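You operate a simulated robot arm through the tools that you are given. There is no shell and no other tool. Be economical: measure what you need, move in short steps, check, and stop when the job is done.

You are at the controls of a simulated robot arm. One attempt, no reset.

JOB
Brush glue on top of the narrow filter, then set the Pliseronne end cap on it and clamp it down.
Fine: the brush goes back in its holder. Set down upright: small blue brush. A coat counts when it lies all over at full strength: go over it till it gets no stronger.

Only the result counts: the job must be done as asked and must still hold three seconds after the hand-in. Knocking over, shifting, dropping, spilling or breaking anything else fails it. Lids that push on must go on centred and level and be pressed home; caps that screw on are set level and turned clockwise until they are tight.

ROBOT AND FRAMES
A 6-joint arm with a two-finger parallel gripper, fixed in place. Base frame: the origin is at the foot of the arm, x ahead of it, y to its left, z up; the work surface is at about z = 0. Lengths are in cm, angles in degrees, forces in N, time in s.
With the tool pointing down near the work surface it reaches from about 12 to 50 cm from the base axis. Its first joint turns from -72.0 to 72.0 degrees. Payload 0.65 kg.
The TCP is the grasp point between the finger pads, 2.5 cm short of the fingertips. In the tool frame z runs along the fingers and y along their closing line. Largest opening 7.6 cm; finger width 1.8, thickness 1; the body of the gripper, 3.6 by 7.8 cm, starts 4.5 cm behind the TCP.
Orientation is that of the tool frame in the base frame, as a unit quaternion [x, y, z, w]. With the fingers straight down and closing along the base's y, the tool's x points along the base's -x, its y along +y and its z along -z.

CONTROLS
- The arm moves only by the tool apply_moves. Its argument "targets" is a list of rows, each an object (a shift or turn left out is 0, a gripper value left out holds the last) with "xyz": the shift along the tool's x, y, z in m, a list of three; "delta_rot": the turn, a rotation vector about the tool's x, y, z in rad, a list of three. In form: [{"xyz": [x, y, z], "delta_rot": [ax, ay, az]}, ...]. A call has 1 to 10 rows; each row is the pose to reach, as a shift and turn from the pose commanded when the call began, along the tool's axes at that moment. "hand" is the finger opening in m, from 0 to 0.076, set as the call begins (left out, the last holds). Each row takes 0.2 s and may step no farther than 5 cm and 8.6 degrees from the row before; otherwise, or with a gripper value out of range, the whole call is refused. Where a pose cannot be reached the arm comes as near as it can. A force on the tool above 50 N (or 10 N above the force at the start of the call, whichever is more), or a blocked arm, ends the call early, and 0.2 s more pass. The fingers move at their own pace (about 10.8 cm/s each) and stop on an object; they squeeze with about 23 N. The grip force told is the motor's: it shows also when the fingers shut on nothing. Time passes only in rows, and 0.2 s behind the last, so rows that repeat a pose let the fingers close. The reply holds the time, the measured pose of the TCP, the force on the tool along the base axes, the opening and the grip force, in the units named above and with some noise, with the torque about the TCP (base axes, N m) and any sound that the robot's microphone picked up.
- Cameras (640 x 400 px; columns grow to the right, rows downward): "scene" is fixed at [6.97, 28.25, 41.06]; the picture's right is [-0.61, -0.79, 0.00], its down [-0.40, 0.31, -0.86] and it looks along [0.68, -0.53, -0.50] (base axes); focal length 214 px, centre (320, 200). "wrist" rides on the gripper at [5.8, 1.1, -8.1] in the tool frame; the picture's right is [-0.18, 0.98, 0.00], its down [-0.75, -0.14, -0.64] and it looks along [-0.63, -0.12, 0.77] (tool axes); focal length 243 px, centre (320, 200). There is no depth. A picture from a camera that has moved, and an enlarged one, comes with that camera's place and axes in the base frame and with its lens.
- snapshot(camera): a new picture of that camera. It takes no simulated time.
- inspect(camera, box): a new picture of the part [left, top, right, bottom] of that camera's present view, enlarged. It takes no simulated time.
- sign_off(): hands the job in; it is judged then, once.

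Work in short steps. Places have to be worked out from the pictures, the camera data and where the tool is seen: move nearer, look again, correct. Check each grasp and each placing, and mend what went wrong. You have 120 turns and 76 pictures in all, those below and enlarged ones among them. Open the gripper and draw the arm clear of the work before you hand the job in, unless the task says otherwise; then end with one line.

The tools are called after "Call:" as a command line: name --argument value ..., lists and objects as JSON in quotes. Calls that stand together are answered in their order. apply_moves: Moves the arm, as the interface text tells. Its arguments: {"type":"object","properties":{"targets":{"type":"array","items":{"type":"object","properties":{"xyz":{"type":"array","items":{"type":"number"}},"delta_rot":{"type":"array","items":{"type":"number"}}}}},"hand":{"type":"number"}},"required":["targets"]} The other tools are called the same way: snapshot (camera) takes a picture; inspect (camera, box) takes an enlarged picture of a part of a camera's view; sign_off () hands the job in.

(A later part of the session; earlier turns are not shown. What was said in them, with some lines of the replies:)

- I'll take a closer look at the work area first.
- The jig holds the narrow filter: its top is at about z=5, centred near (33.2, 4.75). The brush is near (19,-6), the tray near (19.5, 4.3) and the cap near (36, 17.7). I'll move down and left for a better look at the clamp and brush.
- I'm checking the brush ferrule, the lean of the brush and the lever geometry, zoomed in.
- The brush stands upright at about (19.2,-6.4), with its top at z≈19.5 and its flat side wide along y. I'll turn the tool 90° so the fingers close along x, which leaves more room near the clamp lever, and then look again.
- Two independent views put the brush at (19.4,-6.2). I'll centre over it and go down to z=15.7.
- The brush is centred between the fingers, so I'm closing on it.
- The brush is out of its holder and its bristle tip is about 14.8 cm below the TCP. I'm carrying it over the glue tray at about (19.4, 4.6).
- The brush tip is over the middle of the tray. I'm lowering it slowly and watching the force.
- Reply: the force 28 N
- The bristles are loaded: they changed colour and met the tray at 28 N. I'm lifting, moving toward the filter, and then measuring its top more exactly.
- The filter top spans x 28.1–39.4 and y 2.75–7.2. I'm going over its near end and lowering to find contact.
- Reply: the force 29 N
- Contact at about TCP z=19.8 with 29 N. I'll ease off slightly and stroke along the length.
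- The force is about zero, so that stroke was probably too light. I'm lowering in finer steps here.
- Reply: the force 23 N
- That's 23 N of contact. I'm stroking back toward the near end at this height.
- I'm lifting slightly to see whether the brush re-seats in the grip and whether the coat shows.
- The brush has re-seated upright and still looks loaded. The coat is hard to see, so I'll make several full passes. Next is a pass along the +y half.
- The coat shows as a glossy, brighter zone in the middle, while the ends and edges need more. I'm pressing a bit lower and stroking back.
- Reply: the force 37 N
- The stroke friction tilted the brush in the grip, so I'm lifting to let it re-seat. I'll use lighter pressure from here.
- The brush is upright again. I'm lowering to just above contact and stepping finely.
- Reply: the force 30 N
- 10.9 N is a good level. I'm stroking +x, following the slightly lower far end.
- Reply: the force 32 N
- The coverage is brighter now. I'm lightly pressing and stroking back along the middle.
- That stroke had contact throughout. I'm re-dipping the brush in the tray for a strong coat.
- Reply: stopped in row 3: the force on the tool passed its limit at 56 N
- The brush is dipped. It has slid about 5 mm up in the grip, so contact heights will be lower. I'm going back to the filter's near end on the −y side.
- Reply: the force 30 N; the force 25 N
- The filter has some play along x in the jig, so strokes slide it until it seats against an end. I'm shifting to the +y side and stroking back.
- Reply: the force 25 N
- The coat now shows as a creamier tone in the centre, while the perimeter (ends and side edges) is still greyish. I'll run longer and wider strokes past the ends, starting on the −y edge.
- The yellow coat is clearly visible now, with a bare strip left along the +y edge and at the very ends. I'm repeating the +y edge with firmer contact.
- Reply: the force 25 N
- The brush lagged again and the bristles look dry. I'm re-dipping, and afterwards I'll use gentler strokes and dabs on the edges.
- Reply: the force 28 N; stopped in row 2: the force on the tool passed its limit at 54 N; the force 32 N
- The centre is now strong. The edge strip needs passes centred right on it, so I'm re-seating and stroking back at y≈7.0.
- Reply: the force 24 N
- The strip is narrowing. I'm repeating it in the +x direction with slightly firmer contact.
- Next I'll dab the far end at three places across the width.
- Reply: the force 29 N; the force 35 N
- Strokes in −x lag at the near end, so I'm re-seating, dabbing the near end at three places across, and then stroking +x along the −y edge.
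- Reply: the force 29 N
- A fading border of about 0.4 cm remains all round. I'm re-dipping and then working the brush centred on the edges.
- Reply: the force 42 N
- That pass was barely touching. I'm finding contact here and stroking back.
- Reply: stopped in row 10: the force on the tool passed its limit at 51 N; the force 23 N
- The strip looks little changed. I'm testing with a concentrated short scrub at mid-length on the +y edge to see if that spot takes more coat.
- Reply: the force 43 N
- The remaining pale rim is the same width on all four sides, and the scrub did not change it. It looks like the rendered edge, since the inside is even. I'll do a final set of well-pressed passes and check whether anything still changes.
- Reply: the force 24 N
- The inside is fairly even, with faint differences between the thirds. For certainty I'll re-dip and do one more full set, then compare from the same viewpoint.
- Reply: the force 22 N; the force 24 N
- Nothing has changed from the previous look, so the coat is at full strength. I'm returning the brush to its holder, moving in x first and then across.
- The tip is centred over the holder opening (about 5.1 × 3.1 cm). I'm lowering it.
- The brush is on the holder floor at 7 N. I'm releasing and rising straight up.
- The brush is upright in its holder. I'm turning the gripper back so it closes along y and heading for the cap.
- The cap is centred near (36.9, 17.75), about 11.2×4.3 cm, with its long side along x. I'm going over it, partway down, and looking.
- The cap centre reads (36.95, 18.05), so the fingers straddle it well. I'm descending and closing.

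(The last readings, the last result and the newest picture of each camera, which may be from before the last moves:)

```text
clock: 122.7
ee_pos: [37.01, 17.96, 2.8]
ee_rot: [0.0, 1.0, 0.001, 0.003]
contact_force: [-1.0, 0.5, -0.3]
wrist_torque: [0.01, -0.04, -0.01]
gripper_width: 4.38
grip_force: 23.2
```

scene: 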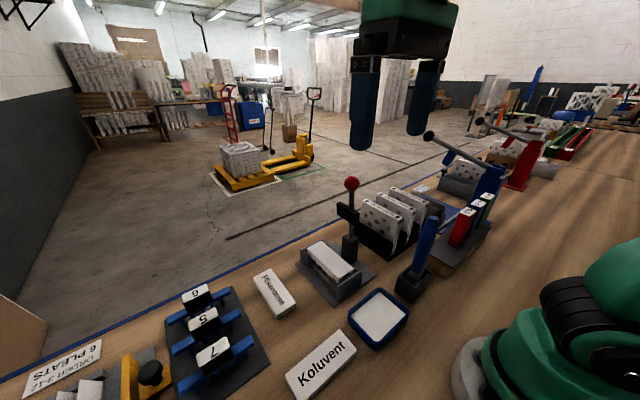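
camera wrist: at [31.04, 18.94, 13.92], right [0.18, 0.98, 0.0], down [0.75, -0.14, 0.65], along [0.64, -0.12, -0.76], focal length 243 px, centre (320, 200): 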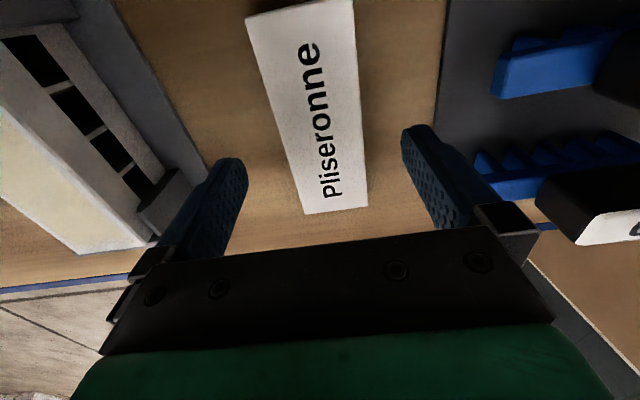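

Gripped, with a width of 4.38 cm. I'm lifting and moving partway toward the jig to check clearance with the lever.

Call:
apply_moves --targets '[{"xyz": [0, 0, -0.04]}, {"xyz": [0, 0, -0.08]}, {"xyz": [0.015, -0.04, -0.1]}, {"xyz": [0.03, -0.065, -0.1]}, {"xyz": [0.03, -0.065, -0.1]}]'

Call:
snapshot --camera "wrist"

Call:
inspect --camera "scene" --box '[240, 140, 440, 300]'

```text
clock: 123.9
ee_pos: [33.99, 11.29, 12.8]
ee_rot: [-0.001, 1.0, 0.001, 0.003]
contact_force: [-1.0, 0.1, -0.4]
wrist_torque: [-0.02, 0.02, 0.0]
gripper_width: 4.39
grip_force: 23.4
```

```text
15 pictures are left
camera wrist: at [28.11, 12.4, 20.68], right [0.18, 0.98, 0.0], down [0.75, -0.14, 0.65], along [0.64, -0.12, -0.76], focal length 243 px, centre (320, 200)
```

wrist: 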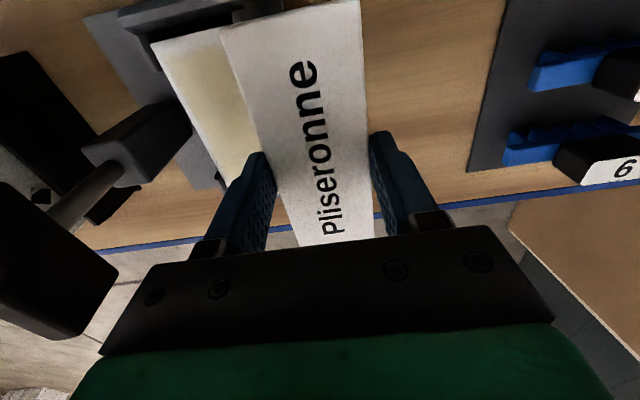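

```text
2.50 times, centred on (340, 220) of scene
camera zoom: at [6.97, 28.25, 41.06], right [-0.61, -0.79, 0.0], down [-0.4, 0.31, -0.86], along [0.68, -0.53, -0.5], focal length 536 px, centre (270, 150)
```

zoom: 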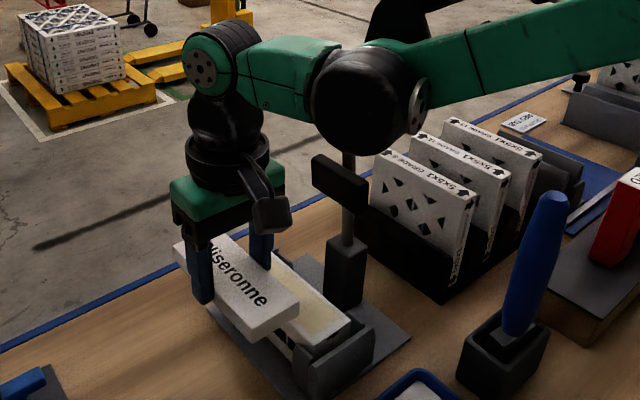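

Clearance to the lever and ball would be tight with a centred grip. I'll set the cap back and re-grip it 4 cm nearer its near end, so the wrist stays clear of the knob.

Call:
apply_moves --targets '[{"xyz": [-0.015, 0.03, 0]}, {"xyz": [-0.03, 0.065, 0.01]}, {"xyz": [-0.03, 0.065, 0.05]}, {"xyz": [-0.03, 0.065, 0.085]}, {"xyz": [-0.03, 0.065, 0.0985]}, {"xyz": [-0.03, 0.065, 0.0998]}, {"xyz": [-0.03, 0.065, 0.0998]}]'

Call:
apply_moves --targets '[{"xyz": [0, 0, 0]}, {"xyz": [0, 0, 0]}, {"xyz": [0, 0, 0]}]' --hand 0.06

Call:
apply_moves --targets '[{"xyz": [0.015, 0, 0]}, {"xyz": [0.03, 0, 0]}, {"xyz": [0.04, 0, 0]}, {"xyz": [0.04, 0, 0]}]'

Call:
apply_moves --targets '[{"xyz": [0, 0, 0]}, {"xyz": [0, 0, 0]}, {"xyz": [0, 0, 0]}]' --hand 0.025

```text
clock: 125.5
ee_pos: [37.12, 17.84, 2.8]
ee_rot: [0.001, 1.0, 0.002, 0.003]
contact_force: [0.5, -0.7, 0.5]
wrist_torque: [-0.02, 0.0, 0.0]
gripper_width: 4.38
grip_force: 23.3
```

```text
clock: 126.3
ee_pos: [37.14, 17.85, 2.76]
ee_rot: [0.0, 1.0, 0.001, 0.004]
contact_force: [-0.6, 0.3, -0.9]
wrist_torque: [0.0, -0.02, 0.01]
gripper_width: 6.01
grip_force: 0.1
```

```text
clock: 127.3
ee_pos: [33.05, 18.0, 2.72]
ee_rot: [0.0, 1.0, 0.0, 0.003]
contact_force: [0.5, -0.4, -0.4]
wrist_torque: [0.02, 0.03, 0.01]
gripper_width: 6.02
grip_force: 0.1
```

```text
clock: 128.1
ee_pos: [33.08, 17.74, 2.94]
ee_rot: [0.0, 1.0, 0.001, 0.004]
contact_force: [0.8, 0.3, 0.1]
wrist_torque: [-0.01, 0.01, -0.01]
gripper_width: 4.37
grip_force: 23.4
```

Re-gripped. I'm lifting and moving beside the filter to measure both.

Call:
apply_moves --targets '[{"xyz": [0, 0, -0.04]}, {"xyz": [0, 0, -0.08]}, {"xyz": [0.015, -0.035, -0.085]}, {"xyz": [0.031, -0.07, -0.085]}, {"xyz": [0.031, -0.07, -0.085]}]'

Call:
snapshot --camera "wrist"

```text
clock: 129.3
ee_pos: [29.99, 10.86, 11.3]
ee_rot: [0.0, 1.0, 0.001, 0.003]
contact_force: [-0.4, 0.1, -0.1]
wrist_torque: [0.0, 0.0, 0.02]
gripper_width: 4.38
grip_force: 23.2
```

```text
13 pictures are left
camera wrist: at [23.89, 11.89, 19.3], right [0.18, 0.98, 0.0], down [0.75, -0.14, 0.65], along [0.64, -0.12, -0.76], focal length 243 px, centre (320, 200)
```

wrist: 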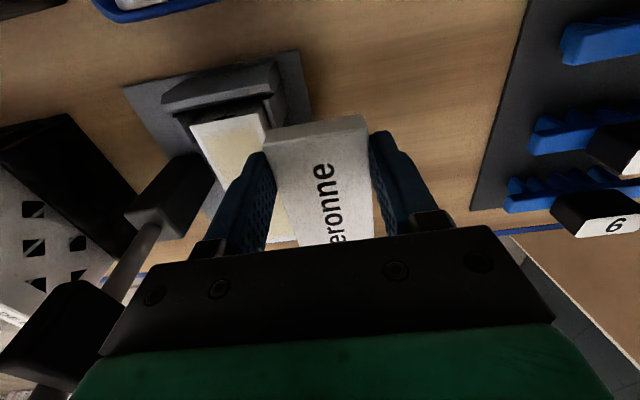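

The filter centre is about (34.17, 5.1) and the cap centre is about 3.95 cm ahead of the TCP in x. I'm moving over it at hover height.

Call:
apply_moves --targets '[{"xyz": [-0.002, -0.02, 0]}, {"xyz": [-0.002, -0.04, 0]}, {"xyz": [-0.002, -0.05, 0]}, {"xyz": [-0.002, -0.0582, 0]}, {"xyz": [-0.002, -0.0582, 0.02]}, {"xyz": [-0.002, -0.0582, 0.025]}, {"xyz": [-0.002, -0.0582, 0.025]}]'

Call:
inspect --camera "scene" --box '[270, 150, 430, 310]'

Call:
snapshot --camera "wrist"

```text
clock: 130.9
ee_pos: [30.1, 5.15, 8.72]
ee_rot: [0.0, 1.0, 0.001, 0.003]
contact_force: [0.1, -0.1, -0.5]
wrist_torque: [-0.03, -0.02, -0.03]
gripper_width: 4.35
grip_force: 23.0
```

```text
2.50 times, centred on (350, 230) of scene
camera zoom: at [6.97, 28.25, 41.06], right [-0.61, -0.79, 0.0], down [-0.4, 0.31, -0.86], along [0.68, -0.53, -0.5], focal length 536 px, centre (245, 125)
```

zoom: 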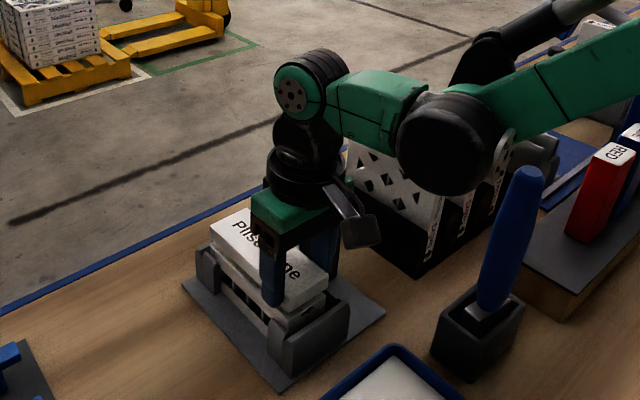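

```text
11 pictures are left
camera wrist: at [24.17, 6.14, 16.77], right [0.18, 0.98, 0.0], down [0.75, -0.14, 0.65], along [0.64, -0.12, -0.76], focal length 243 px, centre (320, 200)
```

wrist: 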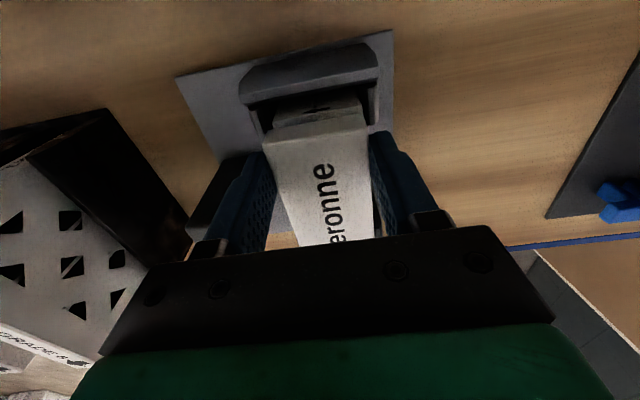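

Call:
inspect --camera "wrist" --box '[230, 60, 410, 180]'

Call:
inspect --camera "scene" --box '[330, 220, 420, 300]'

```text
3.33 times, centred on (320, 120) of wrist
camera zoom: at [24.17, 6.14, 16.77], right [0.18, 0.98, 0.0], down [0.75, -0.14, 0.65], along [0.64, -0.12, -0.76], focal length 809 px, centre (320, 467)
```

zoom: 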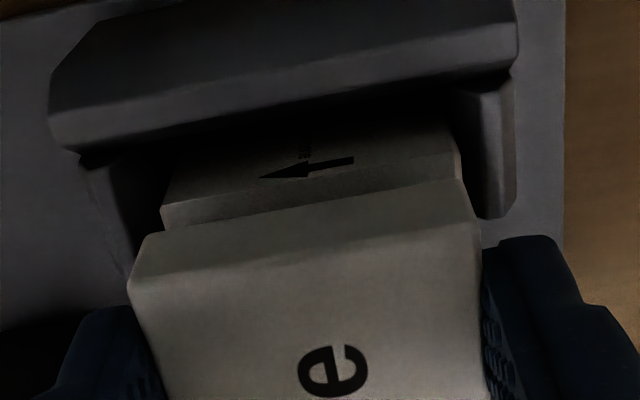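

```text
5.00 times, centred on (375, 260) of scene
camera zoom: at [6.97, 28.25, 41.06], right [-0.61, -0.79, 0.0], down [-0.4, 0.31, -0.86], along [0.68, -0.53, -0.5], focal length 1072 px, centre (45, -100)
```

zoom: 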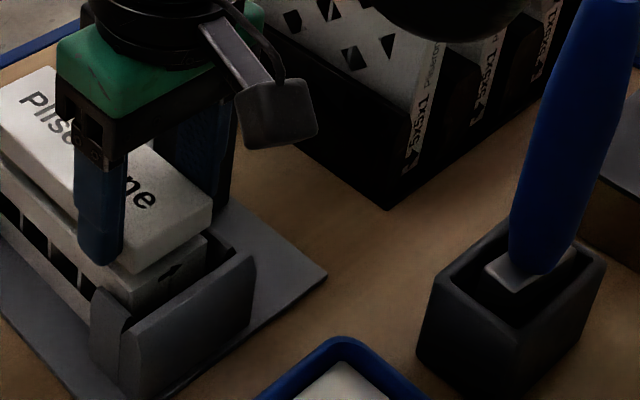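

The cap is aligned with the filter within about 0.1 cm on both axes. I'm lowering gently until contact.

Call:
apply_moves --targets '[{"xyz": [-0.0003, 0.0005, 0.005]}, {"xyz": [-0.0003, 0.0005, 0.008]}, {"xyz": [-0.0003, 0.0005, 0.0085]}]'

```text
clock: 131.7
ee_pos: [30.13, 5.16, 7.88]
ee_rot: [0.0, 1.0, 0.001, 0.004]
contact_force: [0.7, -2.4, 14.9]
wrist_torque: [-0.11, -0.53, -0.07]
gripper_width: 4.38
grip_force: 22.7
```

The cap is seated on the filter, with an even reaction through its centre. I'm releasing and rising.

Call:
apply_moves --targets '[{"xyz": [0, 0, 0.0005]}, {"xyz": [0, 0, 0]}, {"xyz": [0, 0, 0]}]' --hand 0.056

Call:
apply_moves --targets '[{"xyz": [0, 0, -0.02]}, {"xyz": [0.02, 0, -0.04]}, {"xyz": [0.06, 0.01, -0.07]}, {"xyz": [0.09, 0.03, -0.1]}, {"xyz": [0.09, 0.03, -0.1]}]'

Call:
inspect --camera "scene" --box '[290, 150, 410, 310]'

Call:
snapshot --camera "wrist"

```text
clock: 132.5
ee_pos: [30.1, 5.29, 7.97]
ee_rot: [0.0, 1.0, 0.001, 0.004]
contact_force: [0.4, 0.1, -0.2]
wrist_torque: [0.01, -0.04, 0.02]
gripper_width: 5.59
grip_force: 0.0
```

```text
refused: row 3 steps farther than a row can; nothing moved
```

```text
2.50 times, centred on (350, 230) of scene
camera zoom: at [6.97, 28.25, 41.06], right [-0.61, -0.79, 0.0], down [-0.4, 0.31, -0.86], along [0.68, -0.53, -0.5], focal length 536 px, centre (245, 125)
```

zoom: 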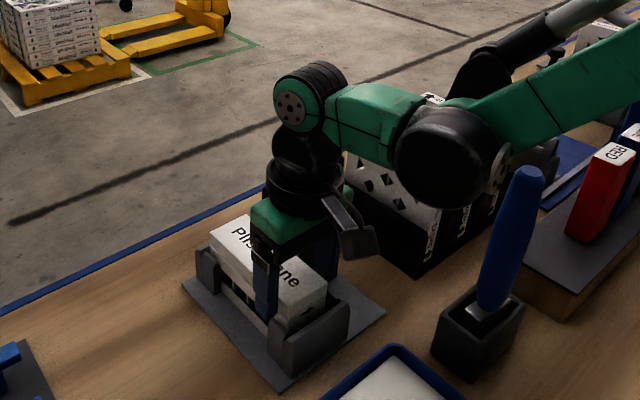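

```text
7 pictures are left
camera wrist: at [24.08, 6.25, 15.91], right [0.18, 0.98, 0.0], down [0.75, -0.14, 0.65], along [0.64, -0.12, -0.76], focal length 243 px, centre (320, 200)
```

wrist: 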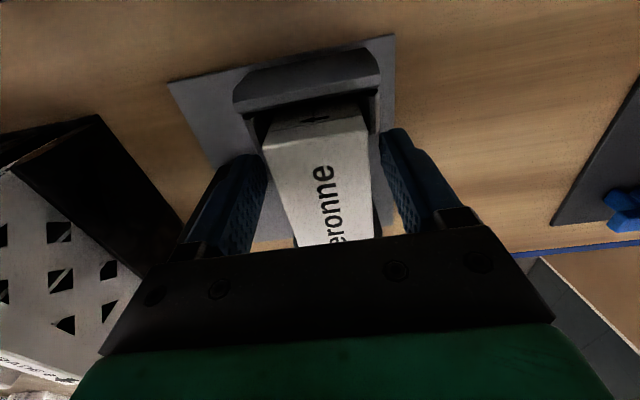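

The cap sits flat and aligned. I'm rising in smaller steps and backing off toward the base.

Call:
apply_moves --targets '[{"xyz": [0, 0, -0.025]}, {"xyz": [0.03, 0.005, -0.045]}, {"xyz": [0.06, 0.01, -0.075]}, {"xyz": [0.09, 0.015, -0.11]}, {"xyz": [0.09, 0.015, -0.155]}, {"xyz": [0.09, 0.015, -0.2]}, {"xyz": [0.07, 0.0, -0.24]}, {"xyz": [0.07, 0.0, -0.24]}]' --hand 0.076

Call:
apply_moves --targets '[{"delta_rot": [0, 0, 0.131]}, {"delta_rot": [0, 0, 0.262]}, {"delta_rot": [0, 0, 0.393]}, {"delta_rot": [0, 0, 0.524]}, {"delta_rot": [0, 0, 0.654]}, {"delta_rot": [0, 0, 0.785]}]'

Call:
apply_moves --targets '[{"delta_rot": [0, 0, 0.131]}, {"delta_rot": [0, 0, 0.262]}, {"delta_rot": [0, 0, 0.393]}, {"delta_rot": [0, 0, 0.524]}, {"delta_rot": [0, 0, 0.654]}, {"delta_rot": [0, 0, 0.785]}]'

```text
clock: 134.3
ee_pos: [22.98, 4.92, 31.87]
ee_rot: [0.001, 1.0, 0.002, 0.003]
contact_force: [1.0, -0.5, -0.4]
wrist_torque: [0.01, 0.03, 0.0]
gripper_width: 7.58
grip_force: 0.1
```

```text
clock: 135.7
ee_pos: [23.05, 5.07, 31.87]
ee_rot: [0.383, 0.924, 0.003, 0.003]
contact_force: [-0.9, -0.1, 0.4]
wrist_torque: [0.01, -0.02, 0.02]
gripper_width: 7.6
grip_force: 0.0
```

```text
clock: 137.1
ee_pos: [22.95, 5.03, 31.82]
ee_rot: [0.707, 0.707, 0.003, 0.001]
contact_force: [0.0, 0.0, 0.1]
wrist_torque: [0.0, 0.0, -0.02]
gripper_width: 7.6
grip_force: 0.1
```

I'm moving above the lever knob for a look.

Call:
apply_moves --targets '[{"xyz": [-0.01, 0.04, 0]}, {"xyz": [-0.02, 0.08, 0]}, {"xyz": [-0.035, 0.1035, 0]}, {"xyz": [-0.035, 0.1035, 0]}]'

Call:
snapshot --camera "wrist"

```text
clock: 138.1
ee_pos: [33.38, 1.54, 31.93]
ee_rot: [0.707, 0.707, 0.003, 0.002]
contact_force: [-0.8, 1.5, -0.3]
wrist_torque: [-0.01, -0.02, 0.01]
gripper_width: 7.61
grip_force: 0.0
```

```text
6 pictures are left
camera wrist: at [34.27, 7.29, 39.92], right [0.98, -0.18, 0.01], down [-0.14, -0.75, 0.64], along [-0.11, -0.63, -0.77], focal length 243 px, centre (320, 200)
```

wrist: 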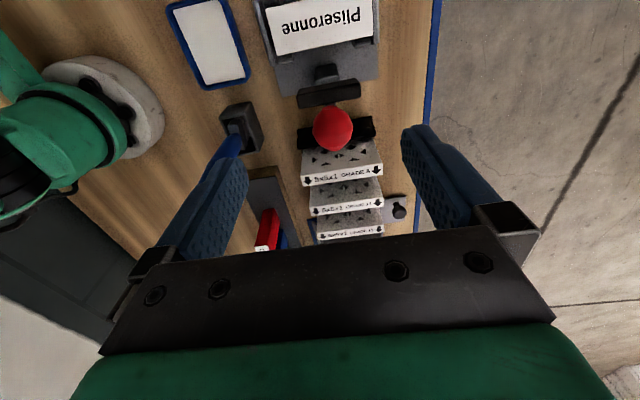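

The knob is at about (33.8, -0.2, 22.7), with a diameter of about 2.8 cm. I'm lowering the open fingers around it and closing along x, so the knob can pivot in the grip.

Call:
apply_moves --targets '[{"xyz": [-0.0174, 0.004, 0.01]}, {"xyz": [-0.0174, 0.004, 0.045]}, {"xyz": [-0.0174, 0.004, 0.075]}, {"xyz": [-0.0174, 0.004, 0.0915]}, {"xyz": [-0.0174, 0.004, 0.0915]}]'

Call:
apply_moves --targets '[{"xyz": [0, 0, 0]}, {"xyz": [0, 0, 0]}, {"xyz": [0, 0, 0]}]' --hand 0.015

Call:
inspect --camera "scene" --box '[280, 120, 440, 300]'

```text
clock: 139.3
ee_pos: [33.82, -0.0, 22.83]
ee_rot: [0.707, 0.707, 0.003, 0.002]
contact_force: [0.3, 0.3, 0.1]
wrist_torque: [-0.03, 0.04, -0.01]
gripper_width: 7.59
grip_force: 0.0
```

```text
clock: 140.1
ee_pos: [33.98, -0.07, 22.91]
ee_rot: [0.707, 0.707, 0.004, 0.002]
contact_force: [24.0, 0.5, -5.0]
wrist_torque: [0.02, -0.03, 0.07]
gripper_width: 3.36
grip_force: 11.6
```

```text
2.22 times, centred on (360, 210) of scene
camera zoom: at [6.98, 28.25, 41.06], right [-0.61, -0.79, 0.0], down [-0.4, 0.31, -0.86], along [0.68, -0.53, -0.5], focal length 477 px, centre (231, 178)
```

zoom: 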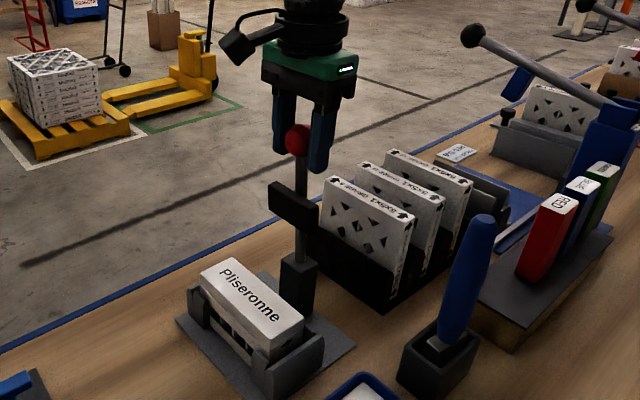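

The +x finger touched first, so the knob is about 0.3 cm further in +x. I'm shifting the gripper to centre on it.

Call:
apply_moves --targets '[{"xyz": [0, 0.002, 0]}, {"xyz": [0, 0.0035, 0]}, {"xyz": [0, 0.0035, 0]}, {"xyz": [0, 0.0035, 0]}]'

```text
clock: 141.1
ee_pos: [34.0, -0.11, 22.83]
ee_rot: [0.707, 0.707, 0.001, 0.001]
contact_force: [-28.8, -3.7, -16.8]
wrist_torque: [-0.17, 0.17, -0.08]
gripper_width: 3.07
grip_force: 43.7
```

Call:
apply_moves --targets '[{"xyz": [0, -0.0015, 0]}, {"xyz": [0, -0.0015, 0]}]'

```text
clock: 141.7
ee_pos: [33.99, -0.17, 22.87]
ee_rot: [0.706, 0.708, 0.003, 0.003]
contact_force: [-12.9, -4.9, -21.3]
wrist_torque: [-0.21, 0.04, -0.02]
gripper_width: 3.05
grip_force: 44.5
```

Call:
apply_moves --targets '[{"xyz": [0, -0.001, 0.001]}, {"xyz": [0, -0.001, 0.001]}]'

```text
clock: 142.3
ee_pos: [33.92, -0.11, 22.74]
ee_rot: [0.706, 0.708, 0.006, 0.004]
contact_force: [17.5, 0.3, 34.1]
wrist_torque: [-0.4, -0.2, -0.02]
gripper_width: 3.05
grip_force: 44.3
```

Gripping the knob is very stiff, and tracking its arc could put high loads on the jig. I'll instead push with closed fingertips from behind it (−y side): release, rise and step behind.

Call:
apply_moves --targets '[{"xyz": [0, 0, -0.0006]}, {"xyz": [0, 0, -0.0006]}, {"xyz": [0, 0, -0.0006]}]' --hand 0.076

Call:
apply_moves --targets '[{"xyz": [0, 0, -0.035]}, {"xyz": [0, 0, -0.06]}, {"xyz": [-0.03, 0, -0.06]}, {"xyz": [-0.05, 0, -0.06]}, {"xyz": [-0.05, 0, -0.06]}]'

Call:
apply_moves --targets '[{"xyz": [0, 0, 0]}, {"xyz": [0, 0, 0]}, {"xyz": [0, 0, 0]}, {"xyz": [0, 0, 0.035]}, {"xyz": [0, 0, 0.042]}, {"xyz": [0, 0, 0.042]}]' --hand 0.0

```text
clock: 143.1
ee_pos: [33.85, -0.11, 22.74]
ee_rot: [0.707, 0.707, 0.003, 0.002]
contact_force: [-0.3, 0.3, -0.2]
wrist_torque: [-0.04, -0.01, -0.02]
gripper_width: 7.58
grip_force: 0.1
```

```text
clock: 144.3
ee_pos: [33.7, -5.23, 28.79]
ee_rot: [0.706, 0.708, 0.003, 0.001]
contact_force: [0.7, -0.2, -0.4]
wrist_torque: [0.01, -0.01, 0.01]
gripper_width: 7.62
grip_force: 0.1
```

```text
clock: 145.7
ee_pos: [33.8, -5.11, 24.57]
ee_rot: [0.706, 0.708, 0.003, 0.001]
contact_force: [0.7, 0.3, -0.6]
wrist_torque: [0.0, -0.01, 0.04]
gripper_width: 0.0
grip_force: 22.9
```

The closed fingers are behind the knob. I'm pushing in +y gently through the first ~20°.

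Call:
apply_moves --targets '[{"xyz": [0.024, 0.001, 0.0]}, {"xyz": [0.036, 0.001, 0.0]}, {"xyz": [0.05, 0.001, 0.0]}, {"xyz": [0.063, 0.001, 0.002]}, {"xyz": [0.075, 0.001, 0.004]}]'

Call:
inspect --camera "scene" --box '[270, 100, 430, 300]'

```text
clock: 146.9
ee_pos: [33.94, 2.43, 24.05]
ee_rot: [0.707, 0.707, 0.004, 0.002]
contact_force: [0.1, -1.0, 0.5]
wrist_torque: [-0.02, 0.0, -0.06]
gripper_width: 0.01
grip_force: 23.4
```

```text
2.00 times, centred on (350, 200) of scene
camera zoom: at [6.97, 28.25, 41.06], right [-0.61, -0.79, 0.0], down [-0.4, 0.31, -0.86], along [0.68, -0.53, -0.5], focal length 429 px, centre (260, 200)
```

zoom: 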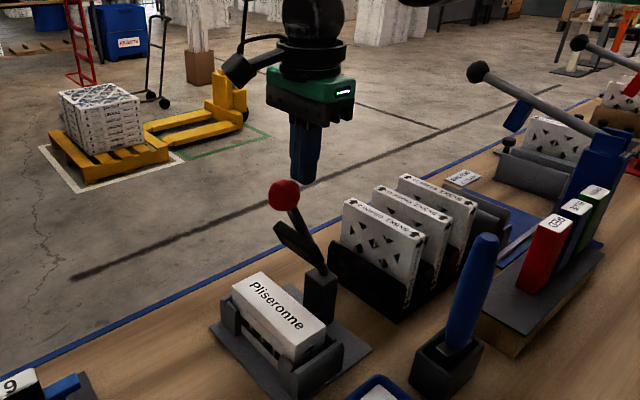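

The lever follows easily and stays where it is put, at about 20°. I'm continuing along the arc to ~60°.

Call:
apply_moves --targets '[{"xyz": [0.009, 0, 0.003]}, {"xyz": [0.0185, 0, 0.006]}, {"xyz": [0.028, 0, 0.011]}, {"xyz": [0.038, 0, 0.017]}, {"xyz": [0.047, 0, 0.024]}, {"xyz": [0.0555, 0, 0.031]}, {"xyz": [0.063, 0, 0.039]}, {"xyz": [0.0705, 0, 0.048]}]'

Call:
inspect --camera "scene" --box '[250, 120, 410, 310]'

```text
clock: 148.7
ee_pos: [34.16, 9.6, 19.46]
ee_rot: [0.707, 0.708, 0.002, 0.002]
contact_force: [-0.8, 0.3, -0.3]
wrist_torque: [-0.02, -0.02, -0.01]
gripper_width: 0.0
grip_force: 22.9
```

```text
2.11 times, centred on (330, 215) of scene
camera zoom: at [6.97, 28.25, 41.06], right [-0.61, -0.79, 0.0], down [-0.4, 0.31, -0.86], along [0.68, -0.53, -0.5], focal length 452 px, centre (299, 168)
```

zoom: 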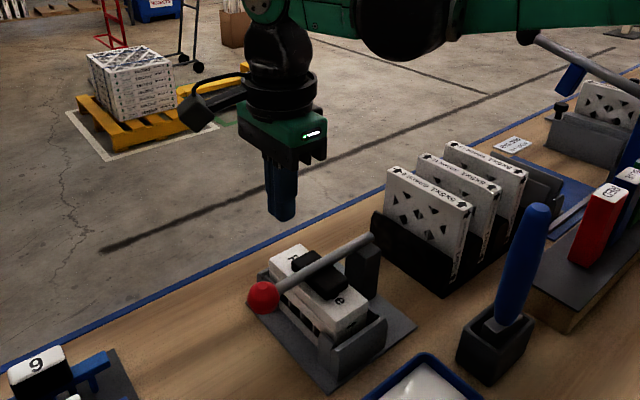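

The lever swung down and its bar now lies on the cap, with the knob at about (33.9, 11.9, 8.8). I'm pressing down on the knob to lock it.

Call:
apply_moves --targets '[{"xyz": [0.024, -0.001, 0.01]}, {"xyz": [0.024, -0.001, 0.045]}, {"xyz": [0.024, -0.001, 0.062]}, {"xyz": [0.024, -0.001, 0.065]}]'

Call:
apply_moves --targets '[{"xyz": [0, 0, 0.003]}, {"xyz": [0, 0, 0.006]}, {"xyz": [0, 0, 0.009]}]'

```text
clock: 149.7
ee_pos: [33.9, 11.93, 12.87]
ee_rot: [0.707, 0.708, 0.003, 0.001]
contact_force: [0.5, 0.8, 0.3]
wrist_torque: [0.02, -0.03, -0.01]
gripper_width: 0.0
grip_force: 22.9
```

```text
clock: 150.3
ee_pos: [33.95, 11.96, 12.5]
ee_rot: [0.707, 0.707, 0.003, 0.001]
contact_force: [-2.3, 0.2, 35.7]
wrist_torque: [-0.1, 0.06, -0.09]
gripper_width: 0.02
grip_force: 23.0
stopped in row 3: the force on the tool passed its limit at 62 N (the readings are from after the stop); the commanded pose is now the measured one
```

Call:
apply_moves --targets '[{"xyz": [0, 0, 0.0003]}, {"xyz": [0, 0, 0.0006]}, {"xyz": [0, 0, 0.0006]}, {"xyz": [0, 0, 0.0006]}]'

```text
clock: 150.8
ee_pos: [33.93, 11.83, 12.43]
ee_rot: [0.707, 0.708, 0.003, 0.001]
contact_force: [-1.8, 0.7, 32.5]
wrist_torque: [-0.11, 0.07, -0.09]
gripper_width: 0.01
grip_force: 22.7
stopped in row 2: the force on the tool passed its limit at 52 N (the readings are from after the stop); the commanded pose is now the measured one
```

The lever is firmly down with no further travel at 50+ N. I'm raising the tool clear and checking that it stays.

Call:
apply_moves --targets '[{"xyz": [0, 0, -0.03]}, {"xyz": [0, 0, -0.075]}, {"xyz": [0, 0, -0.12]}, {"xyz": [0.0, -0.045, -0.13]}, {"xyz": [0.0, -0.09, -0.13]}, {"xyz": [0.0, -0.13, -0.13]}, {"xyz": [0.0, -0.13, -0.13]}]' --hand 0.06

Call:
inspect --camera "scene" --box '[290, 200, 420, 300]'

```text
clock: 152.4
ee_pos: [20.54, 11.65, 25.36]
ee_rot: [0.707, 0.707, 0.004, 0.001]
contact_force: [-0.6, 0.1, -0.5]
wrist_torque: [-0.02, 0.01, 0.03]
gripper_width: 5.99
grip_force: 0.0
```

```text
4.00 times, centred on (355, 250) of scene
camera zoom: at [6.97, 28.25, 41.06], right [-0.61, -0.79, 0.0], down [-0.4, 0.31, -0.86], along [0.68, -0.53, -0.5], focal length 858 px, centre (180, 0)
```

zoom: 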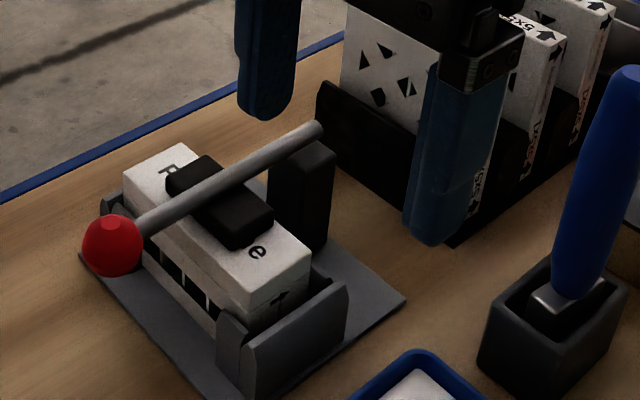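

The lever stays down with its bar pressing on the aligned cap, the brush stands upright in its holder, and the arm is clear and open. I'm handing in.

Call:
sign_off

```text
The job is handed in.
```

I coated the narrow filter with glue, set the Pliseronne cap on it, clamped the lever down, and put the brush back upright in its holder; a thin pale rim stayed at the coat's edges through repeated passes, which I took to be how the edge is drawn rather than bare filter.
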